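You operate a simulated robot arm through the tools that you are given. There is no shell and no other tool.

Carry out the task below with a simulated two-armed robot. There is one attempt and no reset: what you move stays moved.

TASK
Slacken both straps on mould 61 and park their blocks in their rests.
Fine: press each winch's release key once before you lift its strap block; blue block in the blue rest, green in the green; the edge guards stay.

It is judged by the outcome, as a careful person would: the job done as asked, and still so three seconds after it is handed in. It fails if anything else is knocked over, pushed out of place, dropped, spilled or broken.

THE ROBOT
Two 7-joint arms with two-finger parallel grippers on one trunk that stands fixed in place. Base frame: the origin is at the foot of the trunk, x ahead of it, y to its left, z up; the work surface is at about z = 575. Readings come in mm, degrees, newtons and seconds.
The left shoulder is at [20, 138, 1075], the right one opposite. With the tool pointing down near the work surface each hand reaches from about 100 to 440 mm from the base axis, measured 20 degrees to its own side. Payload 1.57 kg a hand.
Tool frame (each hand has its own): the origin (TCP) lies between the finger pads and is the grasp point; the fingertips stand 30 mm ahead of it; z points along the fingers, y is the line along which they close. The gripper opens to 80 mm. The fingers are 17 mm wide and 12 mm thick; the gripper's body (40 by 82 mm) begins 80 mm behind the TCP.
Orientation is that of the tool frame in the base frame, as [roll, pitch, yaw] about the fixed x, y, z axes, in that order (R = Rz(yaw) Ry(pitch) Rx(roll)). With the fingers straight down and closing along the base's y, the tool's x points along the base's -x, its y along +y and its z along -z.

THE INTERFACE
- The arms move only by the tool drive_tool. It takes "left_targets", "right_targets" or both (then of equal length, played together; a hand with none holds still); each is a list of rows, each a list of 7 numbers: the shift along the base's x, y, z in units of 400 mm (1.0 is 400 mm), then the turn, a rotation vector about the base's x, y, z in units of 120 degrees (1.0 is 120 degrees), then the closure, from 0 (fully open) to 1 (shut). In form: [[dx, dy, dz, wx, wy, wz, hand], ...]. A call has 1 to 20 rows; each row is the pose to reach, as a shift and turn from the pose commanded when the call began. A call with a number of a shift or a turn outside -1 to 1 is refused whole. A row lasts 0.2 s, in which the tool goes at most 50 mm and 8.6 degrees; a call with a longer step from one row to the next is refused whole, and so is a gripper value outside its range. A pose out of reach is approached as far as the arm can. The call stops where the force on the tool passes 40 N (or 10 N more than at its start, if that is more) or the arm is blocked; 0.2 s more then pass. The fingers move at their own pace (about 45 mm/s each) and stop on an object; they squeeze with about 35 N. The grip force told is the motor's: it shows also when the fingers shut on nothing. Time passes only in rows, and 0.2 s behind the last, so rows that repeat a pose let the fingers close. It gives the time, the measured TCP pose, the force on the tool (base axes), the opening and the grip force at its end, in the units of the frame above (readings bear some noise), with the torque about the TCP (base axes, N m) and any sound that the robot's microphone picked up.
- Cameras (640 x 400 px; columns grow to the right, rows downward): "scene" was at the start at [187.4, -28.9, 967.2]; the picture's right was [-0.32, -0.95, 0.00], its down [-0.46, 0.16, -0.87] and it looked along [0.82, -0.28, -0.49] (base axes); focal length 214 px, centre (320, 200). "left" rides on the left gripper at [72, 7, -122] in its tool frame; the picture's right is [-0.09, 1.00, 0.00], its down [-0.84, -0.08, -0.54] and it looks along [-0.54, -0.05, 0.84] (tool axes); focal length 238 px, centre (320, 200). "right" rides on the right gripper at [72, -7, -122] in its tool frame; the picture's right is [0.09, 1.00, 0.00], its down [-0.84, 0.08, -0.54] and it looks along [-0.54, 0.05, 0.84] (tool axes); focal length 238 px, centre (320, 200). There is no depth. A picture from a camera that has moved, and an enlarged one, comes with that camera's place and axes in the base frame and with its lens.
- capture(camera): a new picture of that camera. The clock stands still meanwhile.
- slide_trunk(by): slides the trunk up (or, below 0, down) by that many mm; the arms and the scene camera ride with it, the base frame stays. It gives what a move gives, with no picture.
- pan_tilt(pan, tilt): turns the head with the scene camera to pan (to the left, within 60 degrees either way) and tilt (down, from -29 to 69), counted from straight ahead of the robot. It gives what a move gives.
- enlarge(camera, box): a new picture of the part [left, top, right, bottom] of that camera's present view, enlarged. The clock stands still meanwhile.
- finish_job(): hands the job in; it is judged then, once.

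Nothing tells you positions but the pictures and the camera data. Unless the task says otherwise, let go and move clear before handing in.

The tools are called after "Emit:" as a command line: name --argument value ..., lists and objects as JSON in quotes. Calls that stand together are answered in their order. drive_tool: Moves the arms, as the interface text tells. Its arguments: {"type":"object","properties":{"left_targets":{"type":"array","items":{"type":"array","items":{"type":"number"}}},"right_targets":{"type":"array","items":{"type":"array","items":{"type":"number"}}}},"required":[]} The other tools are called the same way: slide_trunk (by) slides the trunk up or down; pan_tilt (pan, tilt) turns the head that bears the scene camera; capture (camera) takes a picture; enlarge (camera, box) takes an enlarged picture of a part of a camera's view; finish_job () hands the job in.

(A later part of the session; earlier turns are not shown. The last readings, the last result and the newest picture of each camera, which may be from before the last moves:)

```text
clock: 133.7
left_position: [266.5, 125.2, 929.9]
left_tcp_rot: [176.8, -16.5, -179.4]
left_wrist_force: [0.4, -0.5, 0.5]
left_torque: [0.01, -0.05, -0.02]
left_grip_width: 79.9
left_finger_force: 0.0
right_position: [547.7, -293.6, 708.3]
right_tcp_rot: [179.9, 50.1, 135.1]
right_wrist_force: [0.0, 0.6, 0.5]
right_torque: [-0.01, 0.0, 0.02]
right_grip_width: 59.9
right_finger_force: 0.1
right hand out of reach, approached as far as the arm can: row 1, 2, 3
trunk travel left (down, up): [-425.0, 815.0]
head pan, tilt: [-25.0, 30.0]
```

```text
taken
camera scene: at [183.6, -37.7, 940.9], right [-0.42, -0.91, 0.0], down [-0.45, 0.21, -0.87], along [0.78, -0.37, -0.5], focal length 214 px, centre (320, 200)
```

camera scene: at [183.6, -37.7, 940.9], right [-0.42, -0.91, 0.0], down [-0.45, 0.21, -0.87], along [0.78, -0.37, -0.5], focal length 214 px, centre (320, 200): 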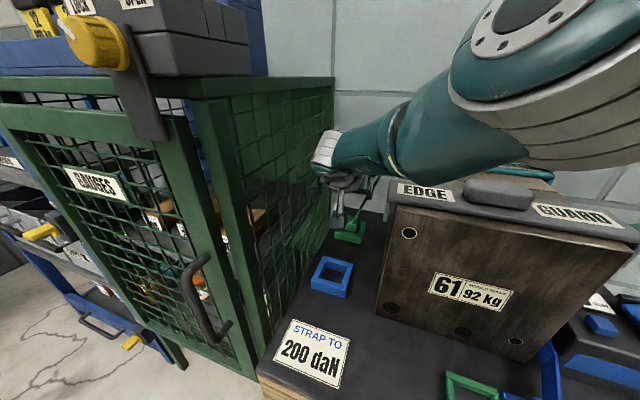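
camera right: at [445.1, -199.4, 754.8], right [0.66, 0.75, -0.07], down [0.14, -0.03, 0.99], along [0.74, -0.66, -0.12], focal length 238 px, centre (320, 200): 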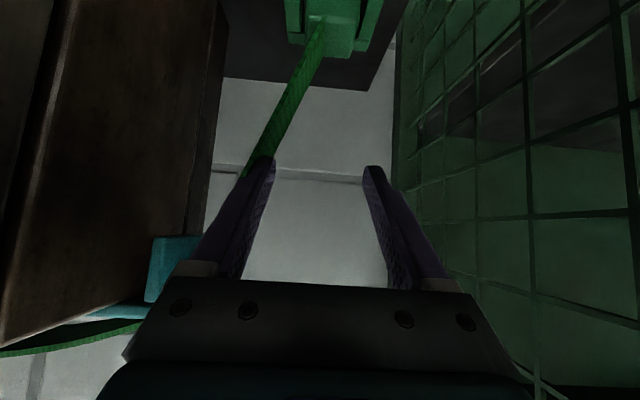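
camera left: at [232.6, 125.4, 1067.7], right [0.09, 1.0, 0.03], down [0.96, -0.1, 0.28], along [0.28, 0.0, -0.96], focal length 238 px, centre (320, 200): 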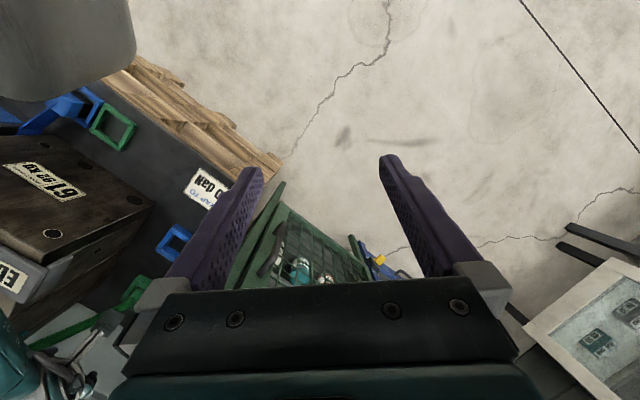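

The arm is now fully straight along the line to the shoulder, which keeps the forearm in the gap, clear of the guard. I'll lower with the trunk in stages.

Emit:
slide_trunk --by -45

Emit:
capture --camera "scene"

Emit:
capture --camera "right"

```text
clock: 134.5
left_position: [266.8, 125.8, 884.3]
left_tcp_rot: [176.9, -16.5, -179.3]
left_wrist_force: [0.4, 0.2, -0.5]
left_torque: [-0.02, -0.01, 0.0]
left_grip_width: 80.1
left_finger_force: 0.1
right_position: [548.1, -293.5, 663.7]
right_tcp_rot: [-180.0, 50.0, 135.0]
right_wrist_force: [0.1, 0.5, 0.2]
right_torque: [-0.01, 0.0, 0.01]
right_grip_width: 60.1
right_finger_force: 0.0
trunk travel left (down, up): [-380.0, 860.0]
head pan, tilt: [-25.0, 30.0]
```

```text
taken
camera scene: at [183.7, -37.7, 895.9], right [-0.42, -0.91, 0.0], down [-0.45, 0.21, -0.87], along [0.78, -0.37, -0.5], focal length 214 px, centre (320, 200)
```

scene: 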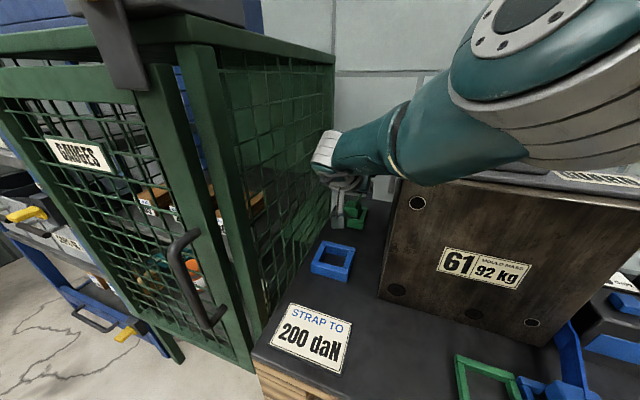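

```text
taken
camera right: at [444.7, -199.5, 686.6], right [0.66, 0.75, -0.07], down [0.14, -0.03, 0.99], along [0.74, -0.67, -0.12], focal length 238 px, centre (320, 200)
```

right: 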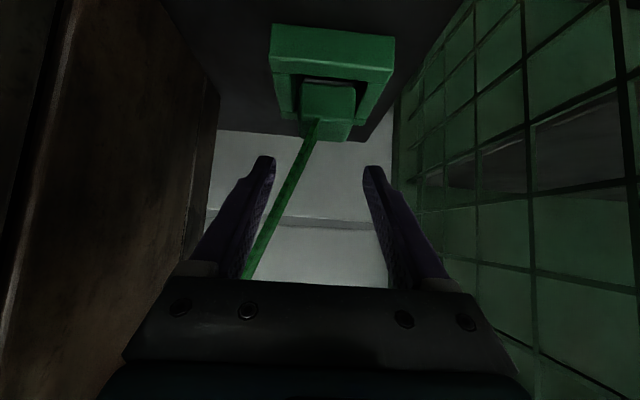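

Emit:
enlarge --camera "right" --box '[230, 10, 430, 210]'

Emit:
enlarge --camera "scene" --box '[300, 100, 460, 260]'

```text
2.00 times, centred on (330, 110) of right
camera zoom: at [444.7, -199.5, 686.6], right [0.66, 0.75, -0.07], down [0.14, -0.03, 0.99], along [0.74, -0.67, -0.12], focal length 477 px, centre (300, 380)
```

zoom: 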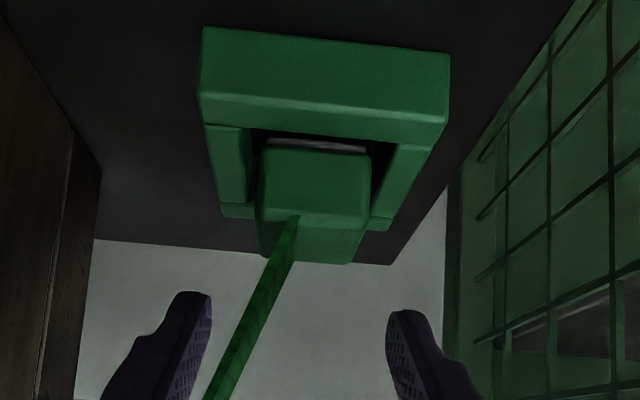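

```text
2.50 times, centred on (380, 180) of scene
camera zoom: at [183.7, -37.7, 895.9], right [-0.42, -0.91, 0.0], down [-0.45, 0.21, -0.87], along [0.78, -0.37, -0.5], focal length 536 px, centre (170, 250)
```

zoom: 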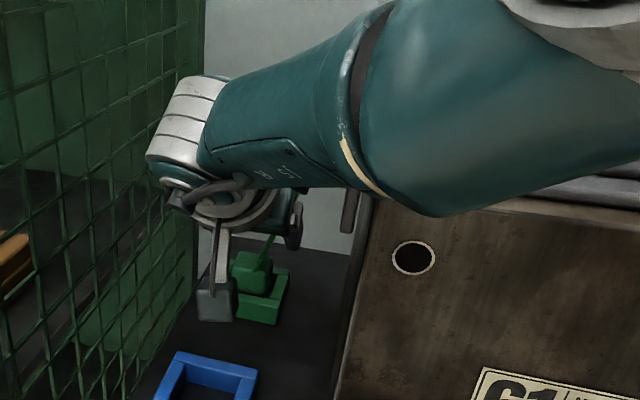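

Emit:
slide_trunk --by -37

Emit:
enlarge --camera "right" --box '[230, 60, 430, 260]'

Emit:
capture --camera "scene"

```text
clock: 135.3
left_position: [268.1, 127.0, 848.5]
left_tcp_rot: [176.9, -16.4, -179.4]
left_wrist_force: [0.4, -0.5, -0.1]
left_torque: [-0.03, 0.01, -0.02]
left_grip_width: 80.1
left_finger_force: 0.1
right_position: [547.4, -294.1, 625.6]
right_tcp_rot: [180.0, 50.1, 134.9]
right_wrist_force: [-0.3, -0.6, -0.2]
right_torque: [-0.02, -0.01, 0.0]
right_grip_width: 59.8
right_finger_force: 0.1
trunk travel left (down, up): [-343.0, 897.0]
head pan, tilt: [-25.0, 30.0]
```

```text
2.00 times, centred on (330, 160) of right
camera zoom: at [444.7, -199.5, 649.6], right [0.66, 0.75, -0.07], down [0.14, -0.03, 0.99], along [0.74, -0.67, -0.12], focal length 477 px, centre (300, 280)
```

zoom: 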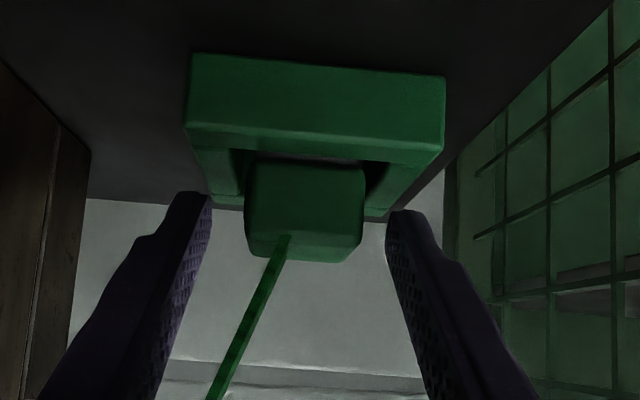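

```text
taken
camera scene: at [183.8, -37.7, 858.9], right [-0.42, -0.91, 0.0], down [-0.45, 0.21, -0.87], along [0.79, -0.37, -0.5], focal length 214 px, centre (320, 200)
```

scene: 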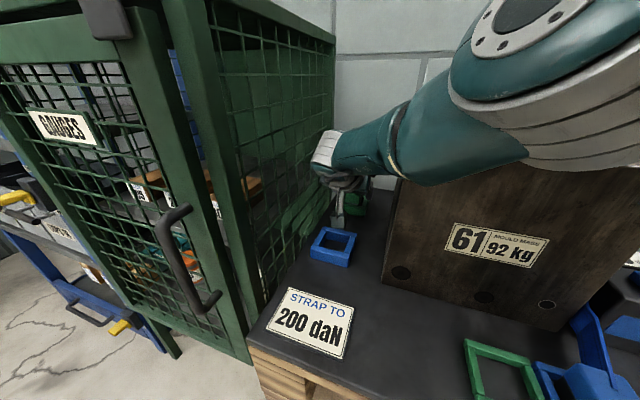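

The fingers straddle the green block, so I'll close.

Emit:
drive_tool --right_targets '[[0, 0, 0, 0, 0, 0, 0.45], [0, 0, 0, 0, 0, 0, 0.7], [0, 0, 0, 0, 0, 0, 1], [0, 0, 0, 0, 0, 0, 1], [0, 0, 0, 0, 0, 0, 1]]'

Emit:
enlarge --camera "right" --box '[230, 60, 430, 260]'

```text
clock: 136.5
left_position: [266.5, 125.4, 847.0]
left_tcp_rot: [176.9, -16.6, -179.5]
left_wrist_force: [0.1, -0.4, 0.3]
left_torque: [-0.01, -0.03, -0.04]
left_grip_width: 79.8
left_finger_force: 0.1
right_position: [547.9, -294.7, 625.7]
right_tcp_rot: [180.0, 50.1, 135.0]
right_wrist_force: [-0.3, 0.6, -0.2]
right_torque: [-0.03, 0.02, -0.03]
right_grip_width: 35.3
right_finger_force: 35.3
trunk travel left (down, up): [-343.0, 897.0]
head pan, tilt: [-25.0, 30.0]
```

```text
2.00 times, centred on (330, 160) of right
camera zoom: at [444.5, -199.5, 649.5], right [0.66, 0.75, -0.07], down [0.14, -0.03, 0.99], along [0.74, -0.67, -0.12], focal length 477 px, centre (300, 280)
```

zoom: 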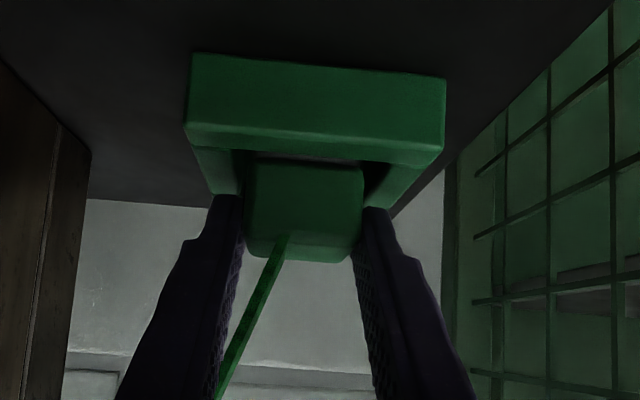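

The green block is gripped at 35 mm. I'll lift straight up with the trunk.

Emit:
slide_trunk --by 82

Emit:
capture --camera "scene"

Emit:
capture --camera "right"

```text
clock: 137.7
left_position: [267.1, 125.4, 928.9]
left_tcp_rot: [176.9, -16.4, -179.4]
left_wrist_force: [0.8, -0.2, -1.0]
left_torque: [0.02, -0.01, -0.03]
left_grip_width: 80.0
left_finger_force: 0.1
right_position: [547.7, -292.9, 707.6]
right_tcp_rot: [180.0, 50.1, 134.9]
right_wrist_force: [0.2, 0.7, -1.0]
right_torque: [0.0, 0.02, 0.01]
right_grip_width: 35.1
right_finger_force: 34.4
trunk travel left (down, up): [-425.0, 815.0]
head pan, tilt: [-25.0, 30.0]
```

```text
taken
camera scene: at [183.4, -37.6, 940.9], right [-0.42, -0.91, 0.0], down [-0.45, 0.21, -0.87], along [0.78, -0.37, -0.5], focal length 214 px, centre (320, 200)
```

scene: 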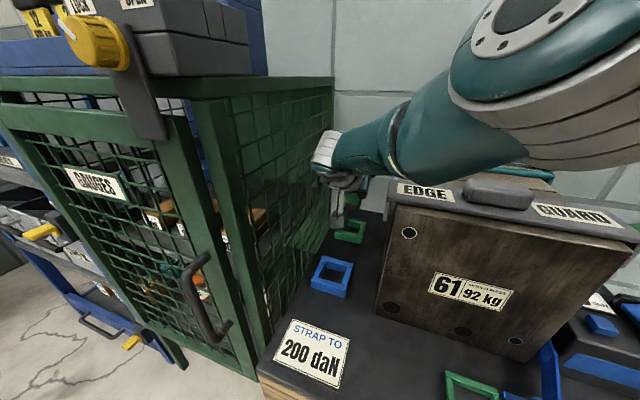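

```text
taken
camera right: at [444.2, -199.4, 731.3], right [0.66, 0.75, -0.07], down [0.14, -0.03, 0.99], along [0.74, -0.67, -0.13], focal length 238 px, centre (320, 200)
```

right: 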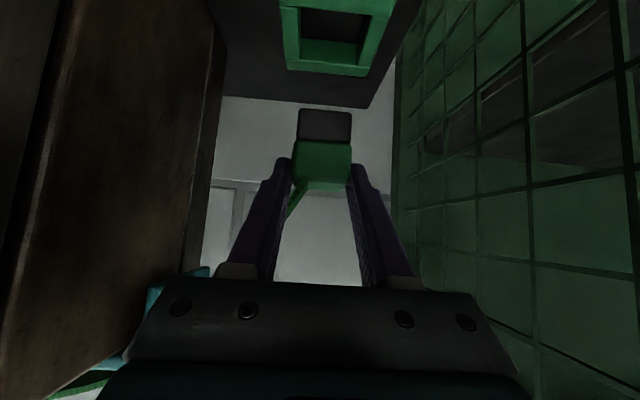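

The green block is out and the guards are untouched. I'll raise the trunk well above everything before retracting the arm.

Emit:
slide_trunk --by 220

Emit:
drive_tool --right_targets '[[-0.04, 0.04, -0.01, 0, 0, 0, 1], [-0.1, 0.1, -0.03, 0, 0, 0, 1], [-0.16, 0.16, -0.05, 0, 0, 0, 1], [-0.16, 0.16, -0.05, 0, 0, 0, 1]]'

Emit:
capture --camera "scene"

```text
clock: 140.0
left_position: [265.6, 125.7, 1149.6]
left_tcp_rot: [176.8, -16.6, -179.4]
left_wrist_force: [-0.7, 0.1, -0.9]
left_torque: [-0.03, 0.03, -0.02]
left_grip_width: 80.0
left_finger_force: 0.1
right_position: [547.2, -293.8, 928.5]
right_tcp_rot: [179.9, 50.0, 135.0]
right_wrist_force: [-0.2, -0.1, -1.3]
right_torque: [0.04, 0.01, 0.02]
right_grip_width: 35.0
right_finger_force: 34.4
trunk travel left (down, up): [-645.0, 595.0]
head pan, tilt: [-25.0, 30.0]
```

```text
clock: 141.0
left_position: [266.4, 126.8, 1150.8]
left_tcp_rot: [176.9, -16.4, -179.4]
left_wrist_force: [0.3, 0.3, -0.2]
left_torque: [0.03, -0.03, 0.02]
left_grip_width: 80.4
left_finger_force: 0.0
right_position: [513.3, -223.5, 888.4]
right_tcp_rot: [-179.9, 50.1, 135.0]
right_wrist_force: [0.0, 0.4, -0.9]
right_torque: [-0.02, -0.01, 0.01]
right_grip_width: 35.3
right_finger_force: 35.2
right hand out of reach, approached as far as the arm can: row 1, 2, 3, 4
trunk travel left (down, up): [-645.0, 595.0]
head pan, tilt: [-25.0, 30.0]
```

```text
taken
camera scene: at [183.5, -37.6, 1160.9], right [-0.42, -0.91, 0.0], down [-0.45, 0.21, -0.87], along [0.78, -0.37, -0.5], focal length 214 px, centre (320, 200)
```

scene: 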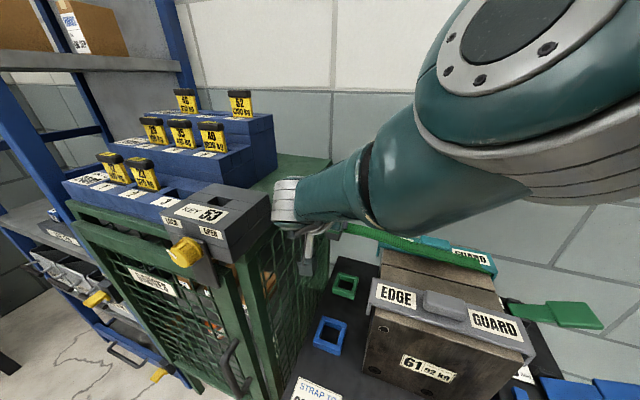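

Emit:
drive_tool --right_targets '[[-0.04, 0, 0.02, 0, 0, 0, 1], [-0.08, 0.01, 0.03, 0, 0, 0, 1], [-0.11, 0.02, 0.03, 0, 0, 0, 1], [-0.11, 0.02, 0.03, 0, 0, 0, 1]]'

Emit:
capture --camera "scene"

```text
clock: 142.2
left_position: [266.5, 125.9, 1149.8]
left_tcp_rot: [177.0, -16.5, -179.4]
left_wrist_force: [-0.2, -0.4, 0.1]
left_torque: [0.03, -0.02, -0.02]
left_grip_width: 80.0
left_finger_force: 0.1
right_position: [472.7, -252.1, 907.3]
right_tcp_rot: [-177.0, 52.9, 135.3]
right_wrist_force: [-0.3, -1.0, -2.1]
right_torque: [0.03, 0.01, -0.03]
right_grip_width: 35.0
right_finger_force: 34.9
right hand out of reach, approached as far as the arm can: row 1
trunk travel left (down, up): [-645.0, 595.0]
head pan, tilt: [-25.0, 30.0]
stopped in row 4 (right hand): the arm was blocked; the commanded pose is now the measured one
```

```text
taken
camera scene: at [183.6, -37.9, 1160.9], right [-0.42, -0.91, 0.0], down [-0.45, 0.21, -0.87], along [0.78, -0.37, -0.5], focal length 214 px, centre (320, 200)
```

scene: 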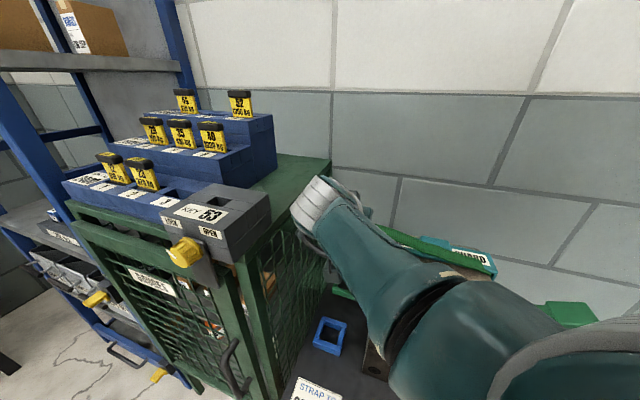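

Emit:
drive_tool --right_targets '[[0, 0.04, -0.04, 0.01, 0.002, 0.007, 1], [-0.005, 0.08, -0.09, 0.02, 0.004, 0.014, 1], [-0.0075, 0.11, -0.13, 0.028, 0.0065, 0.02, 1], [-0.0075, 0.11, -0.13, 0.028, 0.0065, 0.02, 1]]'

Emit:
capture --camera "scene"

Emit:
capture --camera "right"

```text
clock: 143.2
left_position: [266.4, 126.3, 1149.4]
left_tcp_rot: [176.9, -16.6, -179.4]
left_wrist_force: [0.3, 0.1, -0.3]
left_torque: [0.0, -0.01, 0.01]
left_grip_width: 79.9
left_finger_force: 0.1
right_position: [468.0, -209.5, 856.1]
right_tcp_rot: [-179.8, 50.1, 135.4]
right_wrist_force: [0.1, 0.7, -1.1]
right_torque: [0.0, 0.03, 0.0]
right_grip_width: 35.1
right_finger_force: 34.9
trunk travel left (down, up): [-645.0, 595.0]
head pan, tilt: [-25.0, 30.0]
```

```text
taken
camera scene: at [183.5, -37.7, 1160.9], right [-0.42, -0.91, 0.0], down [-0.45, 0.21, -0.87], along [0.78, -0.37, -0.5], focal length 214 px, centre (320, 200)
```

scene: 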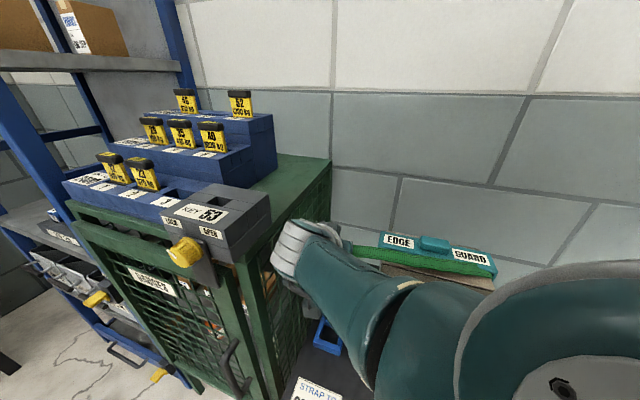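

```text
taken
camera right: at [365.3, -116.4, 879.3], right [0.66, 0.75, -0.07], down [0.14, -0.03, 0.99], along [0.74, -0.66, -0.13], focal length 238 px, centre (320, 200)
```

right: 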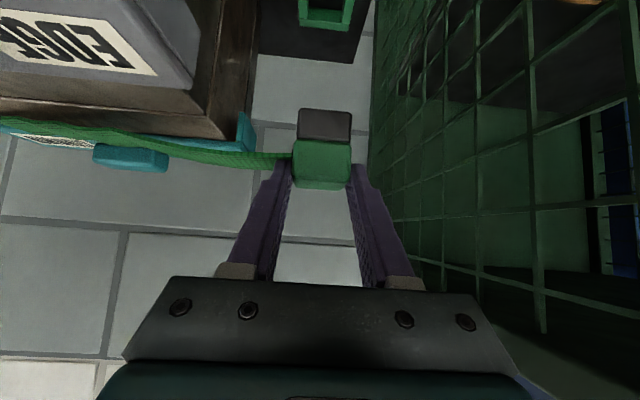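

Emit:
drive_tool --right_targets '[[-0.06, 0.055, -0.005, 0, 0, 0, 1], [-0.12, 0.11, -0.01, 0, 0, 0, 1], [-0.17, 0.16, -0.015, 0, 0, 0, 1], [-0.17, 0.16, -0.015, 0, 0, 0, 1]]'

```text
clock: 144.4
left_position: [266.9, 126.1, 1149.9]
left_tcp_rot: [176.9, -16.5, -179.4]
left_wrist_force: [0.1, -0.9, -0.3]
left_torque: [0.0, -0.05, -0.02]
left_grip_width: 79.9
left_finger_force: 0.0
right_position: [406.7, -190.4, 850.0]
right_tcp_rot: [-174.5, 53.8, 138.3]
right_wrist_force: [-0.8, -1.2, -1.3]
right_torque: [0.01, 0.02, 0.0]
right_grip_width: 35.4
right_finger_force: 35.1
trunk travel left (down, up): [-645.0, 595.0]
head pan, tilt: [-25.0, 30.0]
stopped in row 4 (right hand): the arm was blocked; the commanded pose is now the measured one
```

Emit:
drive_tool --right_targets '[[0, 0.03, -0.04, 0.014, 0.002, 0.003, 1], [0.005, 0.06, -0.08, 0.028, 0.004, 0.006, 1], [0.0075, 0.0875, -0.125, 0.041, 0.005, 0.009, 1], [0.0075, 0.0875, -0.125, 0.041, 0.005, 0.009, 1]]'

Emit:
capture --camera "scene"

Emit:
capture --camera "right"

```text
clock: 145.4
left_position: [266.2, 124.2, 1149.5]
left_tcp_rot: [176.9, -16.5, -179.4]
left_wrist_force: [-0.7, -0.5, 0.4]
left_torque: [-0.02, 0.01, 0.0]
left_grip_width: 80.0
left_finger_force: 0.1
right_position: [410.3, -157.2, 799.7]
right_tcp_rot: [-179.6, 50.1, 135.0]
right_wrist_force: [0.1, 0.3, -1.9]
right_torque: [0.01, -0.01, 0.0]
right_grip_width: 35.2
right_finger_force: 34.9
trunk travel left (down, up): [-645.0, 595.0]
head pan, tilt: [-25.0, 30.0]
```

```text
taken
camera scene: at [183.5, -37.7, 1160.9], right [-0.42, -0.91, 0.0], down [-0.45, 0.21, -0.87], along [0.78, -0.37, -0.5], focal length 214 px, centre (320, 200)
```

scene: 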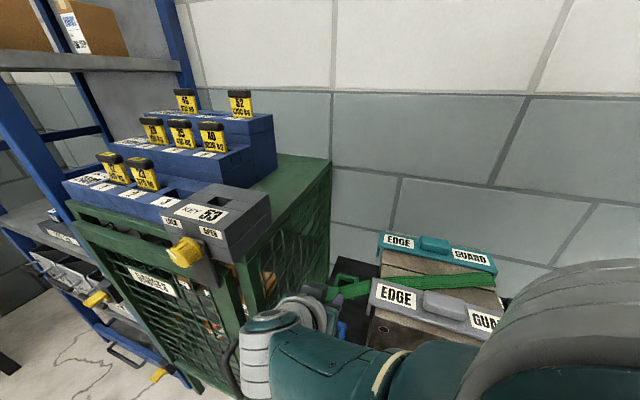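

```text
taken
camera right: at [307.0, -61.9, 822.9], right [0.67, 0.74, -0.07], down [0.14, -0.03, 0.99], along [0.73, -0.67, -0.13], focal length 238 px, centre (320, 200)
```

right: 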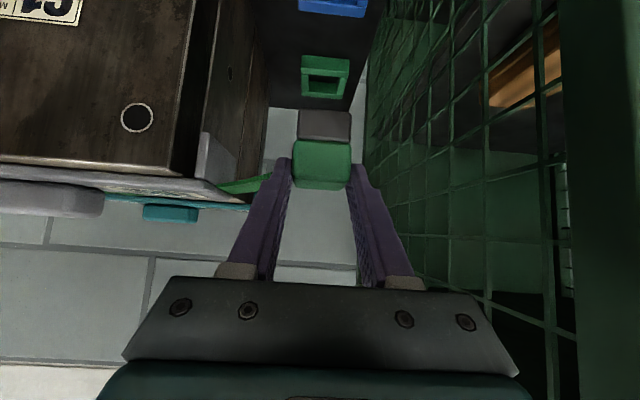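

Emit:
drive_tool --right_targets '[[-0.03, 0.025, -0.005, 0, 0, 0, 1], [-0.065, 0.06, -0.01, 0, 0, 0, 1], [-0.085, 0.08, -0.01, 0, 0, 0, 1], [-0.085, 0.08, -0.01, 0, 0, 0, 1]]'

```text
clock: 146.6
left_position: [265.8, 125.6, 1150.1]
left_tcp_rot: [177.0, -16.5, -179.4]
left_wrist_force: [0.2, -0.9, 0.3]
left_torque: [0.02, 0.01, 0.0]
left_grip_width: 80.0
left_finger_force: 0.0
right_position: [384.2, -166.7, 795.8]
right_tcp_rot: [-176.1, 53.0, 136.0]
right_wrist_force: [0.6, 0.2, -1.7]
right_torque: [0.01, 0.03, 0.01]
right_grip_width: 35.0
right_finger_force: 35.4
trunk travel left (down, up): [-645.0, 595.0]
head pan, tilt: [-25.0, 30.0]
stopped in row 4 (right hand): the arm was blocked; the commanded pose is now the measured one
```

The right forearm keeps meeting the head. I'll move the left hand a bit further away and turn the head left and up, out of the right arm's way.

Emit:
drive_tool --left_targets '[[0.03, 0.04, -0.01, 0, 0, 0, 0], [0.06, 0.08, -0.03, 0, 0, 0, 0], [0.08, 0.14, -0.05, 0, 0, 0, 0]]'

Emit:
pan_tilt --pan 15 --tilt 30

Emit:
capture --camera "scene"

Emit:
capture --camera "left"

```text
clock: 147.4
left_position: [298.0, 180.0, 1129.2]
left_tcp_rot: [176.9, -16.6, -179.5]
left_wrist_force: [0.3, 0.7, 0.0]
left_torque: [0.03, 0.0, -0.04]
left_grip_width: 79.9
left_finger_force: 0.2
right_position: [383.0, -166.0, 794.1]
right_tcp_rot: [-176.1, 52.8, 136.0]
right_wrist_force: [0.7, 0.2, -1.5]
right_torque: [0.04, 0.03, -0.02]
right_grip_width: 35.1
right_finger_force: 34.8
trunk travel left (down, up): [-645.0, 595.0]
head pan, tilt: [-25.0, 30.0]
```

```text
clock: 148.5
left_position: [298.1, 180.3, 1129.7]
left_tcp_rot: [177.0, -16.5, -179.3]
left_wrist_force: [0.3, -0.1, 2.0]
left_torque: [0.04, 0.05, 0.0]
left_grip_width: 79.9
left_finger_force: 0.1
right_position: [382.2, -165.7, 794.8]
right_tcp_rot: [-176.1, 52.9, 136.1]
right_wrist_force: [0.1, 0.0, -0.7]
right_torque: [0.01, 0.02, -0.01]
right_grip_width: 35.4
right_finger_force: 34.7
trunk travel left (down, up): [-645.0, 595.0]
head pan, tilt: [15.0, 30.0]
```

```text
taken
camera scene: at [189.0, 23.9, 1160.9], right [0.26, -0.97, 0.0], down [-0.48, -0.13, -0.87], along [0.84, 0.22, -0.5], focal length 214 px, centre (320, 200)
```

scene: 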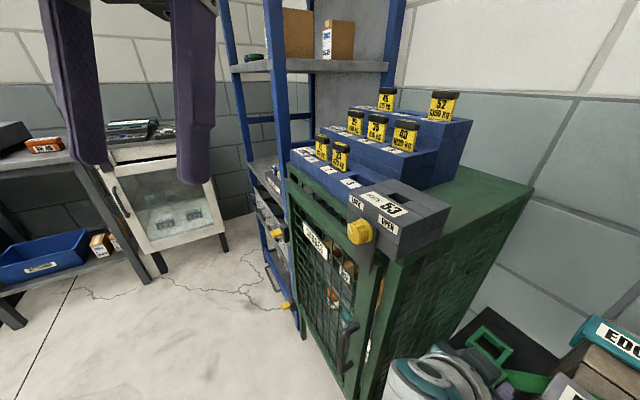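

```text
taken
camera left: at [264.1, 179.8, 1267.2], right [0.09, 1.0, 0.03], down [0.96, -0.1, 0.28], along [0.28, 0.0, -0.96], focal length 238 px, centre (320, 200)
```

left: 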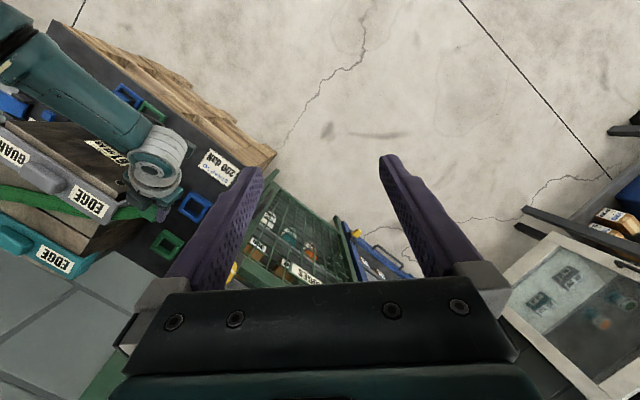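

Emit:
drive_tool --right_targets '[[-0.005, 0.03, 0, 0.01, 0.001, 0.006, 1], [-0.015, 0.07, -0.005, 0.02, 0.003, 0.012, 1], [-0.03, 0.115, -0.0125, 0.031, 0.004, 0.0175, 1], [-0.03, 0.115, -0.0125, 0.031, 0.004, 0.0175, 1]]'

Emit:
capture --camera "left"

```text
clock: 149.7
left_position: [299.5, 180.0, 1130.1]
left_tcp_rot: [176.9, -16.4, -179.4]
left_wrist_force: [0.6, 0.1, -0.2]
left_torque: [0.01, -0.02, -0.01]
left_grip_width: 80.0
left_finger_force: 0.1
right_position: [380.5, -156.1, 789.2]
right_tcp_rot: [-177.4, 52.5, 134.9]
right_wrist_force: [-0.3, -0.2, -1.4]
right_torque: [0.03, 0.05, 0.01]
right_grip_width: 35.3
right_finger_force: 34.2
trunk travel left (down, up): [-645.0, 595.0]
head pan, tilt: [15.0, 30.0]
stopped in row 4 (right hand): the arm was blocked; the commanded pose is now the measured one
```

```text
taken
camera left: at [264.1, 179.7, 1267.1], right [0.09, 1.0, 0.03], down [0.96, -0.1, 0.28], along [0.28, 0.0, -0.96], focal length 238 px, centre (320, 200)
```

left: 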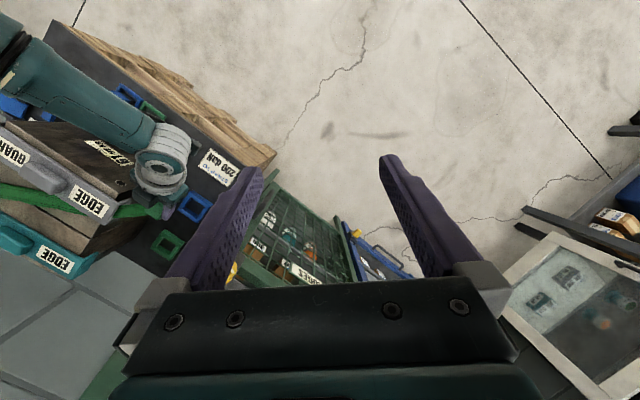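

It is a wrist-bend limit, so I'll let the hand yaw toward the forearm as I bring the block out in front. The block stays upright.

Emit:
drive_tool --right_targets '[[-0.01, 0.01, 0, 0, 0, 0.05, 1], [-0.02, 0.02, 0, 0, 0, 0.1, 1], [-0.03, 0.03, 0, 0, 0, 0.15, 1], [-0.04, 0.04, 0, 0, 0, 0.2, 1], [-0.04, 0.04, 0, 0, 0, 0.2, 1]]'

Emit:
capture --camera "left"

Emit:
capture --camera "right"

```text
clock: 150.9
left_position: [297.7, 180.5, 1130.0]
left_tcp_rot: [176.9, -16.5, -179.4]
left_wrist_force: [0.4, 0.2, 0.8]
left_torque: [-0.06, 0.0, 0.02]
left_grip_width: 79.9
left_finger_force: 0.0
right_position: [366.6, -143.7, 791.2]
right_tcp_rot: [-176.4, 52.8, 159.9]
right_wrist_force: [-0.2, 0.3, -1.1]
right_torque: [0.03, 0.0, 0.0]
right_grip_width: 35.0
right_finger_force: 34.7
trunk travel left (down, up): [-645.0, 595.0]
head pan, tilt: [15.0, 30.0]
```

```text
taken
camera left: at [264.1, 180.0, 1267.1], right [0.09, 1.0, 0.03], down [0.96, -0.1, 0.28], along [0.28, 0.0, -0.96], focal length 238 px, centre (320, 200)
```

left: 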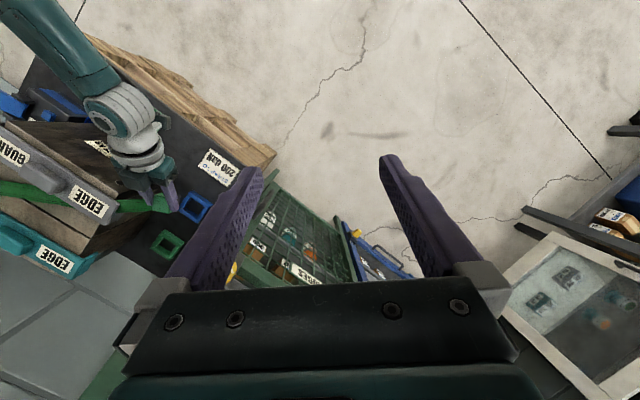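

```text
taken
camera right: at [234.8, -95.0, 807.7], right [0.33, 0.94, -0.11], down [0.11, 0.08, 0.99], along [0.94, -0.34, -0.08], focal length 238 px, centre (320, 200)
```

right: 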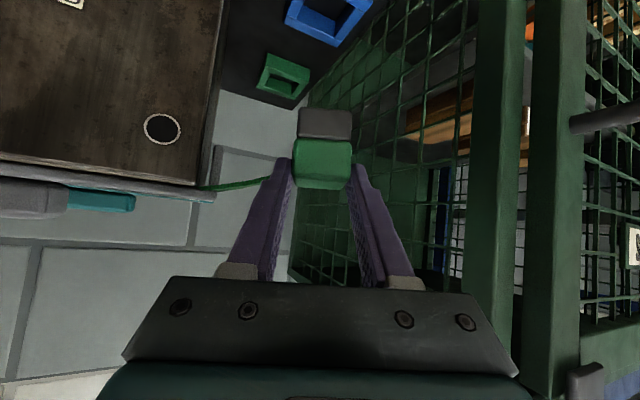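

Emit:
drive_tool --right_targets '[[-0.03, 0.0, 0, 0, 0, 0.05, 1], [-0.06, 0.0, 0, 0, 0, 0.1, 1], [-0.1, 0.0, 0, 0, 0, 0.15, 1], [-0.14, 0.0, 0, 0, 0, 0.2, 1], [-0.14, 0.0, 0, 0, 0, 0.2, 1]]'

Emit:
drive_tool --right_targets '[[-0.05, -0.03, 0, 0, 0, 0.06, 1], [-0.1, -0.07, 0, 0, 0, 0.12, 1], [-0.15, -0.12, 0, 0, 0, 0.18, 1], [-0.19, -0.17, 0, 0, 0, 0.24, 1], [-0.19, -0.17, 0, 0, 0, 0.24, 1]]'

Emit:
capture --camera "left"

Emit:
capture --camera "right"

```text
clock: 152.1
left_position: [298.3, 180.8, 1129.5]
left_tcp_rot: [176.9, -16.6, -179.4]
left_wrist_force: [-0.7, 0.0, 0.0]
left_torque: [0.03, -0.01, 0.0]
left_grip_width: 79.9
left_finger_force: 0.2
right_position: [306.2, -133.2, 790.5]
right_tcp_rot: [-178.3, 52.0, -177.4]
right_wrist_force: [-0.1, -0.3, -1.5]
right_torque: [0.04, -0.01, 0.03]
right_grip_width: 35.1
right_finger_force: 35.3
trunk travel left (down, up): [-645.0, 595.0]
head pan, tilt: [15.0, 30.0]
```

```text
clock: 153.3
left_position: [298.7, 180.3, 1129.7]
left_tcp_rot: [176.9, -16.5, -179.4]
left_wrist_force: [-0.1, -0.2, 0.1]
left_torque: [0.01, -0.02, 0.0]
left_grip_width: 79.9
left_finger_force: 0.0
right_position: [232.3, -202.7, 790.8]
right_tcp_rot: [-178.2, 52.0, -148.6]
right_wrist_force: [-0.2, 0.8, -1.4]
right_torque: [-0.03, 0.05, 0.03]
right_grip_width: 35.0
right_finger_force: 34.8
trunk travel left (down, up): [-645.0, 595.0]
head pan, tilt: [15.0, 30.0]
```

```text
taken
camera left: at [264.1, 180.0, 1267.1], right [0.09, 1.0, 0.03], down [0.96, -0.1, 0.28], along [0.28, 0.0, -0.96], focal length 238 px, centre (320, 200)
```

left: 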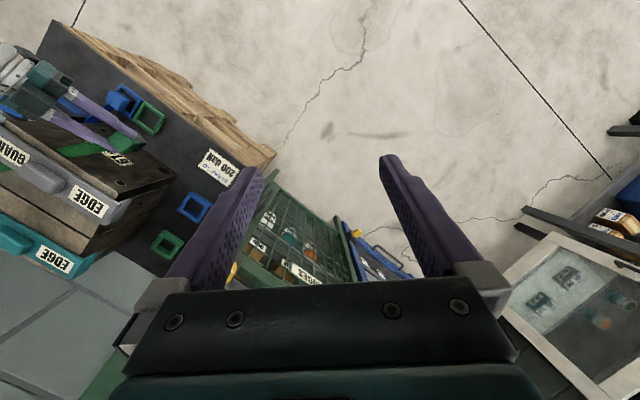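

```text
taken
camera right: at [114.6, -277.7, 809.7], right [-0.55, 0.83, -0.09], down [0.03, 0.13, 0.99], along [0.84, 0.54, -0.09], focal length 238 px, centre (320, 200)
```

right: 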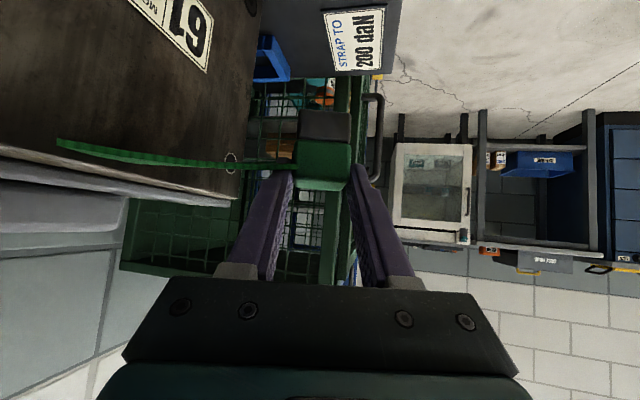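

Emit:
drive_tool --right_targets '[[-0.04, -0.05, 0, -0.0015, 0.006, 0.042, 1], [-0.08, -0.1, 0, -0.003, 0.012, 0.084, 1], [-0.128, -0.16, 0, -0.0047, 0.0178, 0.125, 1], [-0.128, -0.16, 0, -0.0047, 0.0178, 0.125, 1]]'

Emit:
pan_tilt --pan -30 --tilt 48

Emit:
capture --camera "right"

Emit:
capture --camera "scene"

```text
clock: 154.3
left_position: [296.9, 180.8, 1128.6]
left_tcp_rot: [177.0, -16.5, -179.4]
left_wrist_force: [0.7, -0.1, -0.4]
left_torque: [0.01, -0.02, 0.0]
left_grip_width: 80.0
left_finger_force: 0.0
right_position: [180.9, -266.1, 789.7]
right_tcp_rot: [-179.5, 50.0, -134.6]
right_wrist_force: [0.4, -0.9, -2.0]
right_torque: [-0.01, -0.01, -0.01]
right_grip_width: 35.5
right_finger_force: 34.6
trunk travel left (down, up): [-645.0, 595.0]
head pan, tilt: [15.0, 30.0]
```

```text
clock: 155.4
left_position: [297.8, 180.6, 1129.5]
left_tcp_rot: [176.9, -16.5, -179.4]
left_wrist_force: [0.2, 0.8, -0.7]
left_torque: [-0.02, -0.02, -0.01]
left_grip_width: 80.0
left_finger_force: 0.2
right_position: [181.7, -266.3, 790.5]
right_tcp_rot: [-179.6, 49.9, -134.6]
right_wrist_force: [-0.1, -0.1, -1.4]
right_torque: [-0.02, 0.0, 0.01]
right_grip_width: 35.2
right_finger_force: 34.5
trunk travel left (down, up): [-645.0, 595.0]
head pan, tilt: [-30.0, 48.0]
```

```text
taken
camera right: at [87.6, -368.8, 813.6], right [-0.75, 0.66, -0.08], down [0.03, 0.15, 0.99], along [0.67, 0.74, -0.13], focal length 238 px, centre (320, 200)
```

right: 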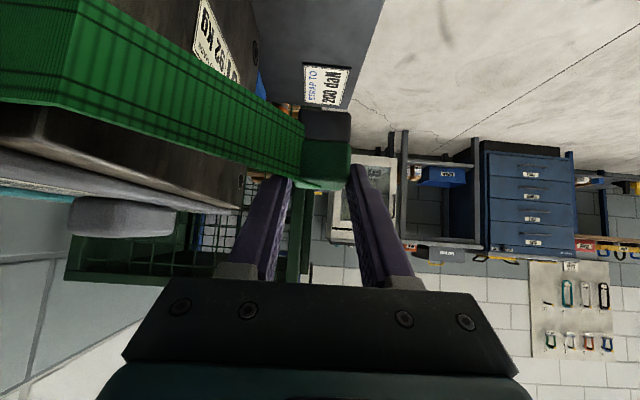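

```text
taken
camera scene: at [169.9, -38.8, 1134.1], right [-0.5, -0.87, 0.0], down [-0.64, 0.37, -0.67], along [0.58, -0.33, -0.74], focal length 214 px, centre (320, 200)
```

scene: 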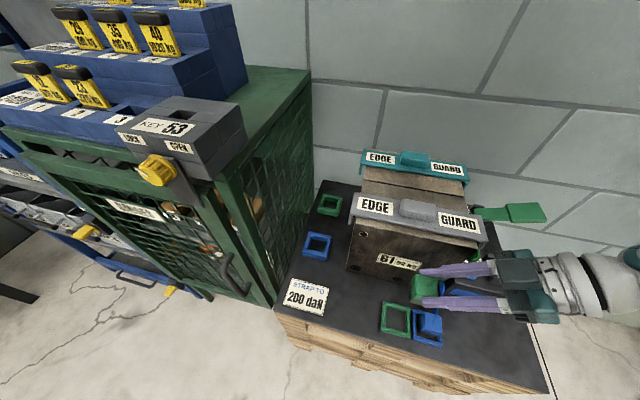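

Emit:
slide_trunk --by -115

Emit:
enlarge --camera "right" --box '[230, 0, 430, 180]'

Emit:
enlarge --camera "scene" --box '[360, 230, 520, 350]'

```text
clock: 156.9
left_position: [298.2, 180.7, 1014.9]
left_tcp_rot: [176.9, -16.5, -179.4]
left_wrist_force: [-0.2, -0.3, 0.1]
left_torque: [-0.03, 0.01, 0.0]
left_grip_width: 80.0
left_finger_force: 0.2
right_position: [181.1, -264.7, 674.4]
right_tcp_rot: [-179.6, 49.9, -134.6]
right_wrist_force: [-0.4, 0.0, -1.6]
right_torque: [-0.03, 0.01, 0.0]
right_grip_width: 35.3
right_finger_force: 35.3
trunk travel left (down, up): [-530.0, 710.0]
head pan, tilt: [-30.0, 48.0]
```

```text
2.22 times, centred on (330, 90) of right
camera zoom: at [87.6, -368.8, 698.7], right [-0.75, 0.66, -0.08], down [0.03, 0.15, 0.99], along [0.67, 0.74, -0.13], focal length 530 px, centre (298, 444)
```

zoom: 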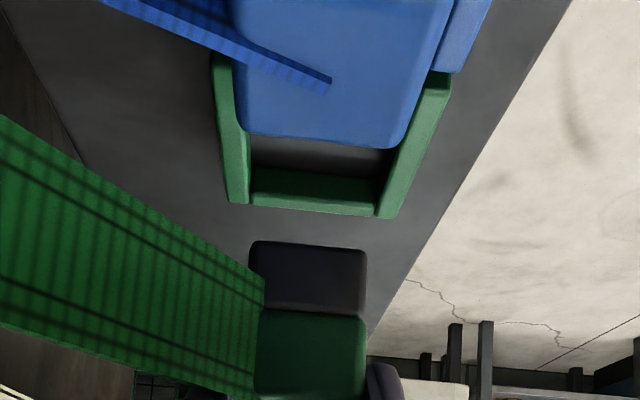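

```text
3.33 times, centred on (440, 290) of scene
camera zoom: at [169.9, -38.9, 1019.2], right [-0.5, -0.87, 0.0], down [-0.64, 0.37, -0.67], along [0.58, -0.33, -0.74], focal length 715 px, centre (-80, -100)
```

zoom: 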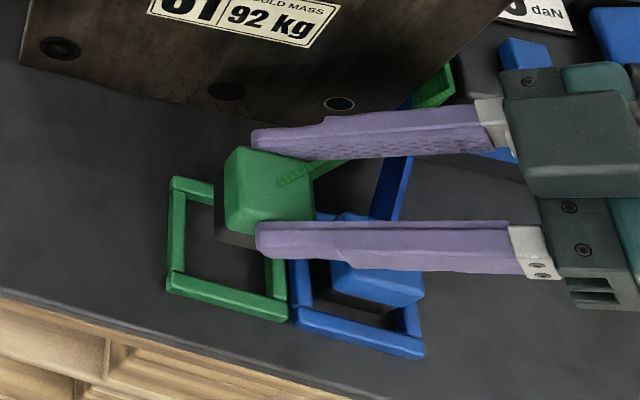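

The block is centred over the green rest to within 1–2 mm. I'll lower in steps.

Emit:
drive_tool --right_targets '[[-0.002, -0.002, -0.03, 0, 0, 0, 1], [-0.002, -0.002, -0.06, 0, 0, 0, 1], [-0.002, -0.002, -0.08, 0, 0, 0, 1], [-0.002, -0.002, -0.08, 0, 0, 0, 1]]'

Emit:
enlarge --camera "right" --box '[230, 30, 430, 210]'

Emit:
enlarge --camera "scene" --box '[360, 230, 520, 350]'

```text
clock: 157.9
left_position: [298.7, 179.4, 1015.3]
left_tcp_rot: [176.9, -16.5, -179.4]
left_wrist_force: [0.1, 0.1, -0.2]
left_torque: [-0.03, 0.0, -0.01]
left_grip_width: 80.0
left_finger_force: 0.1
right_position: [179.9, -268.0, 643.1]
right_tcp_rot: [-179.5, 50.0, -134.7]
right_wrist_force: [0.1, -0.4, -1.7]
right_torque: [-0.03, -0.01, -0.01]
right_grip_width: 35.4
right_finger_force: 35.6
trunk travel left (down, up): [-530.0, 710.0]
head pan, tilt: [-30.0, 48.0]
```

```text
2.22 times, centred on (330, 120) of right
camera zoom: at [86.8, -369.9, 667.0], right [-0.75, 0.66, -0.08], down [0.03, 0.15, 0.99], along [0.67, 0.74, -0.13], focal length 530 px, centre (298, 378)
```

zoom: 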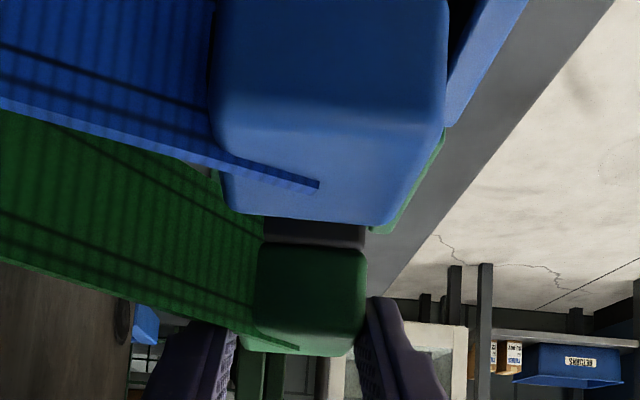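

```text
3.33 times, centred on (440, 290) of scene
camera zoom: at [169.8, -38.9, 1019.1], right [-0.5, -0.87, 0.0], down [-0.64, 0.37, -0.67], along [0.58, -0.33, -0.74], focal length 715 px, centre (-80, -100)
```

zoom: 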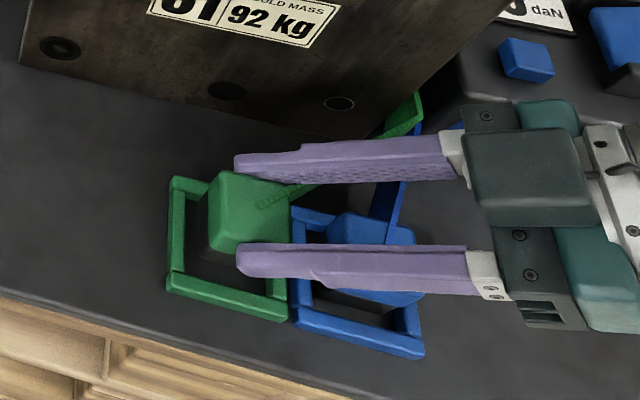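

Emit:
drive_tool --right_targets '[[0.001, 0.008, 0, 0, 0, 0, 1], [0.001, 0.008, -0.012, 0, 0, 0, 1], [0.001, 0.008, -0.022, 0, 0, 0, 1], [0.001, 0.008, -0.022, 0, 0, 0, 1]]'

Emit:
enlarge --camera "scene" --box '[380, 260, 480, 340]'

```text
clock: 158.9
left_position: [298.0, 179.9, 1014.7]
left_tcp_rot: [176.9, -16.5, -179.4]
left_wrist_force: [-0.5, -0.5, -0.2]
left_torque: [-0.01, 0.0, -0.02]
left_grip_width: 80.1
left_finger_force: 0.1
right_position: [180.5, -263.5, 633.6]
right_tcp_rot: [-179.6, 50.1, -134.6]
right_wrist_force: [-0.5, 0.2, -1.5]
right_torque: [-0.04, 0.02, 0.0]
right_grip_width: 35.2
right_finger_force: 35.5
trunk travel left (down, up): [-530.0, 710.0]
head pan, tilt: [-30.0, 48.0]
```

```text
5.00 times, centred on (430, 300) of scene
camera zoom: at [169.8, -38.9, 1019.1], right [-0.5, -0.87, 0.0], down [-0.64, 0.37, -0.67], along [0.58, -0.33, -0.74], focal length 1072 px, centre (-230, -300)
```

zoom: 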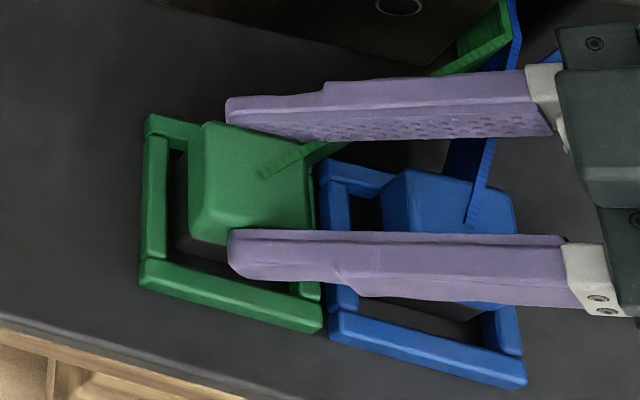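

Emit:
drive_tool --right_targets '[[0, 0, -0.006, 0, 0, 0, 1], [0, 0, -0.012, 0, 0, 0, 1], [0, 0, -0.017, 0, 0, 0, 1], [0, 0, -0.021, 0, 0, 0, 1], [0, 0, -0.021, 0, 0, 0, 1]]'

Emit:
enlarge --camera "scene" --box '[380, 260, 480, 340]'

```text
clock: 160.1
left_position: [297.0, 180.3, 1014.2]
left_tcp_rot: [176.9, -16.4, -179.5]
left_wrist_force: [0.9, 0.7, 0.5]
left_torque: [0.0, -0.03, 0.0]
left_grip_width: 80.0
left_finger_force: 0.1
right_position: [180.5, -264.6, 627.3]
right_tcp_rot: [-179.6, 50.2, -134.7]
right_wrist_force: [-3.7, 1.9, 18.8]
right_torque: [0.25, 0.27, 0.07]
right_grip_width: 35.3
right_finger_force: 35.0
trunk travel left (down, up): [-530.0, 710.0]
head pan, tilt: [-30.0, 48.0]
```

```text
5.00 times, centred on (430, 300) of scene
camera zoom: at [169.3, -39.3, 1019.4], right [-0.5, -0.87, 0.0], down [-0.64, 0.37, -0.67], along [0.58, -0.33, -0.74], focal length 1072 px, centre (-230, -300)
```

zoom: 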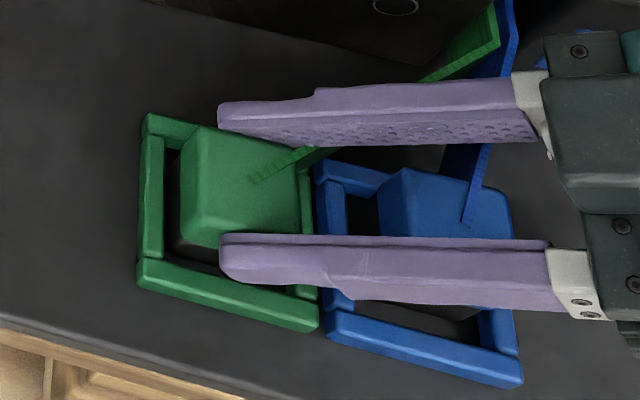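

The foot is in the green rest and touching the table. I'll ease off and release.

Emit:
drive_tool --right_targets '[[0, 0, 0.005, 0, 0, 0, 1], [0, 0, 0.005, 0, 0, 0, 0.5], [0, 0, 0.005, 0, 0, 0, 0.42], [0, 0, 0.005, 0, 0, 0, 0.35], [0, 0, 0.005, 0, 0, 0, 0.3], [0, 0, 0.005, 0, 0, 0, 0.3]]'

Emit:
enlarge --camera "scene" --box '[380, 260, 480, 340]'

```text
clock: 161.5
left_position: [297.7, 180.3, 1012.8]
left_tcp_rot: [176.9, -16.4, -179.4]
left_wrist_force: [-0.1, 0.1, 0.7]
left_torque: [-0.01, 0.03, -0.04]
left_grip_width: 80.0
left_finger_force: 0.0
right_position: [182.0, -263.1, 626.1]
right_tcp_rot: [-179.6, 49.9, -134.6]
right_wrist_force: [0.5, 0.8, 0.4]
right_torque: [0.0, -0.01, -0.02]
right_grip_width: 56.1
right_finger_force: 0.1
trunk travel left (down, up): [-530.0, 710.0]
head pan, tilt: [-30.0, 48.0]
```

```text
5.00 times, centred on (430, 300) of scene
camera zoom: at [169.9, -38.9, 1019.1], right [-0.5, -0.87, 0.0], down [-0.64, 0.37, -0.67], along [0.58, -0.33, -0.74], focal length 1072 px, centre (-230, -300)
```

zoom: 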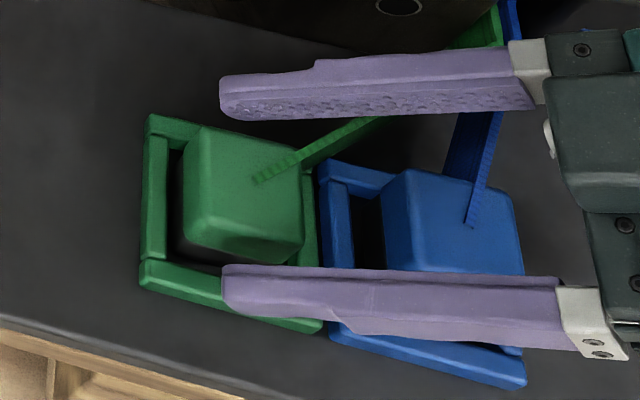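

The green block sits in its rest. I'll withdraw straight up with the trunk.

Emit:
slide_trunk --by 150

Emit:
capture --camera "scene"

Emit:
enlarge --camera "scene" --box '[340, 130, 520, 340]'

```text
clock: 163.2
left_position: [297.7, 180.1, 1165.1]
left_tcp_rot: [176.9, -16.5, -179.5]
left_wrist_force: [-0.6, -1.5, -0.2]
left_torque: [0.01, 0.01, -0.01]
left_grip_width: 80.3
left_finger_force: 0.0
right_position: [181.5, -263.8, 777.2]
right_tcp_rot: [-179.7, 49.9, -134.6]
right_wrist_force: [0.9, -0.3, -0.4]
right_torque: [0.01, -0.02, 0.0]
right_grip_width: 55.9
right_finger_force: 0.0
trunk travel left (down, up): [-680.0, 560.0]
head pan, tilt: [-30.0, 48.0]
```

```text
taken
camera scene: at [169.9, -38.9, 1169.1], right [-0.5, -0.87, 0.0], down [-0.64, 0.37, -0.67], along [0.58, -0.33, -0.74], focal length 214 px, centre (320, 200)
```

scene: 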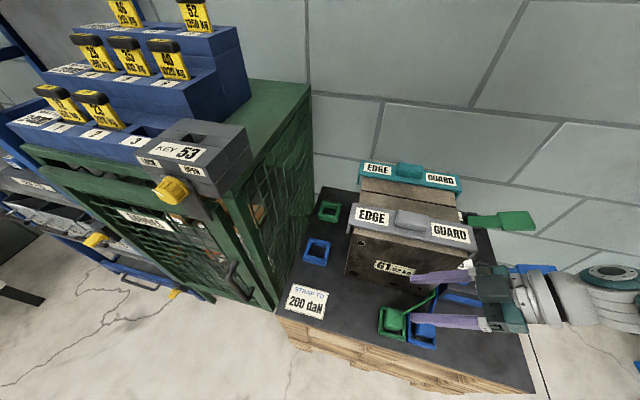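

```text
1.90 times, centred on (430, 235) of scene
camera zoom: at [169.9, -38.9, 1169.1], right [-0.5, -0.87, 0.0], down [-0.64, 0.37, -0.67], along [0.58, -0.33, -0.74], focal length 408 px, centre (110, 133)
```

zoom: 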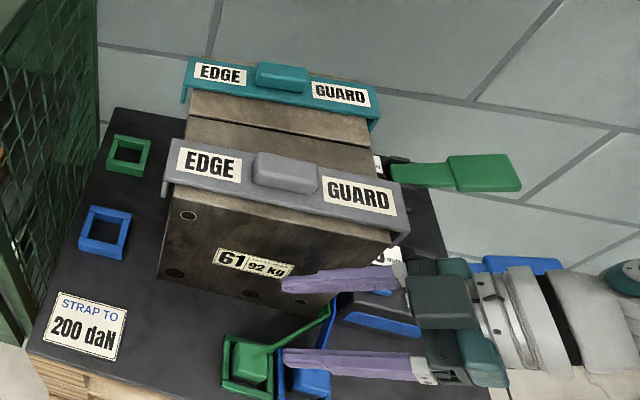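

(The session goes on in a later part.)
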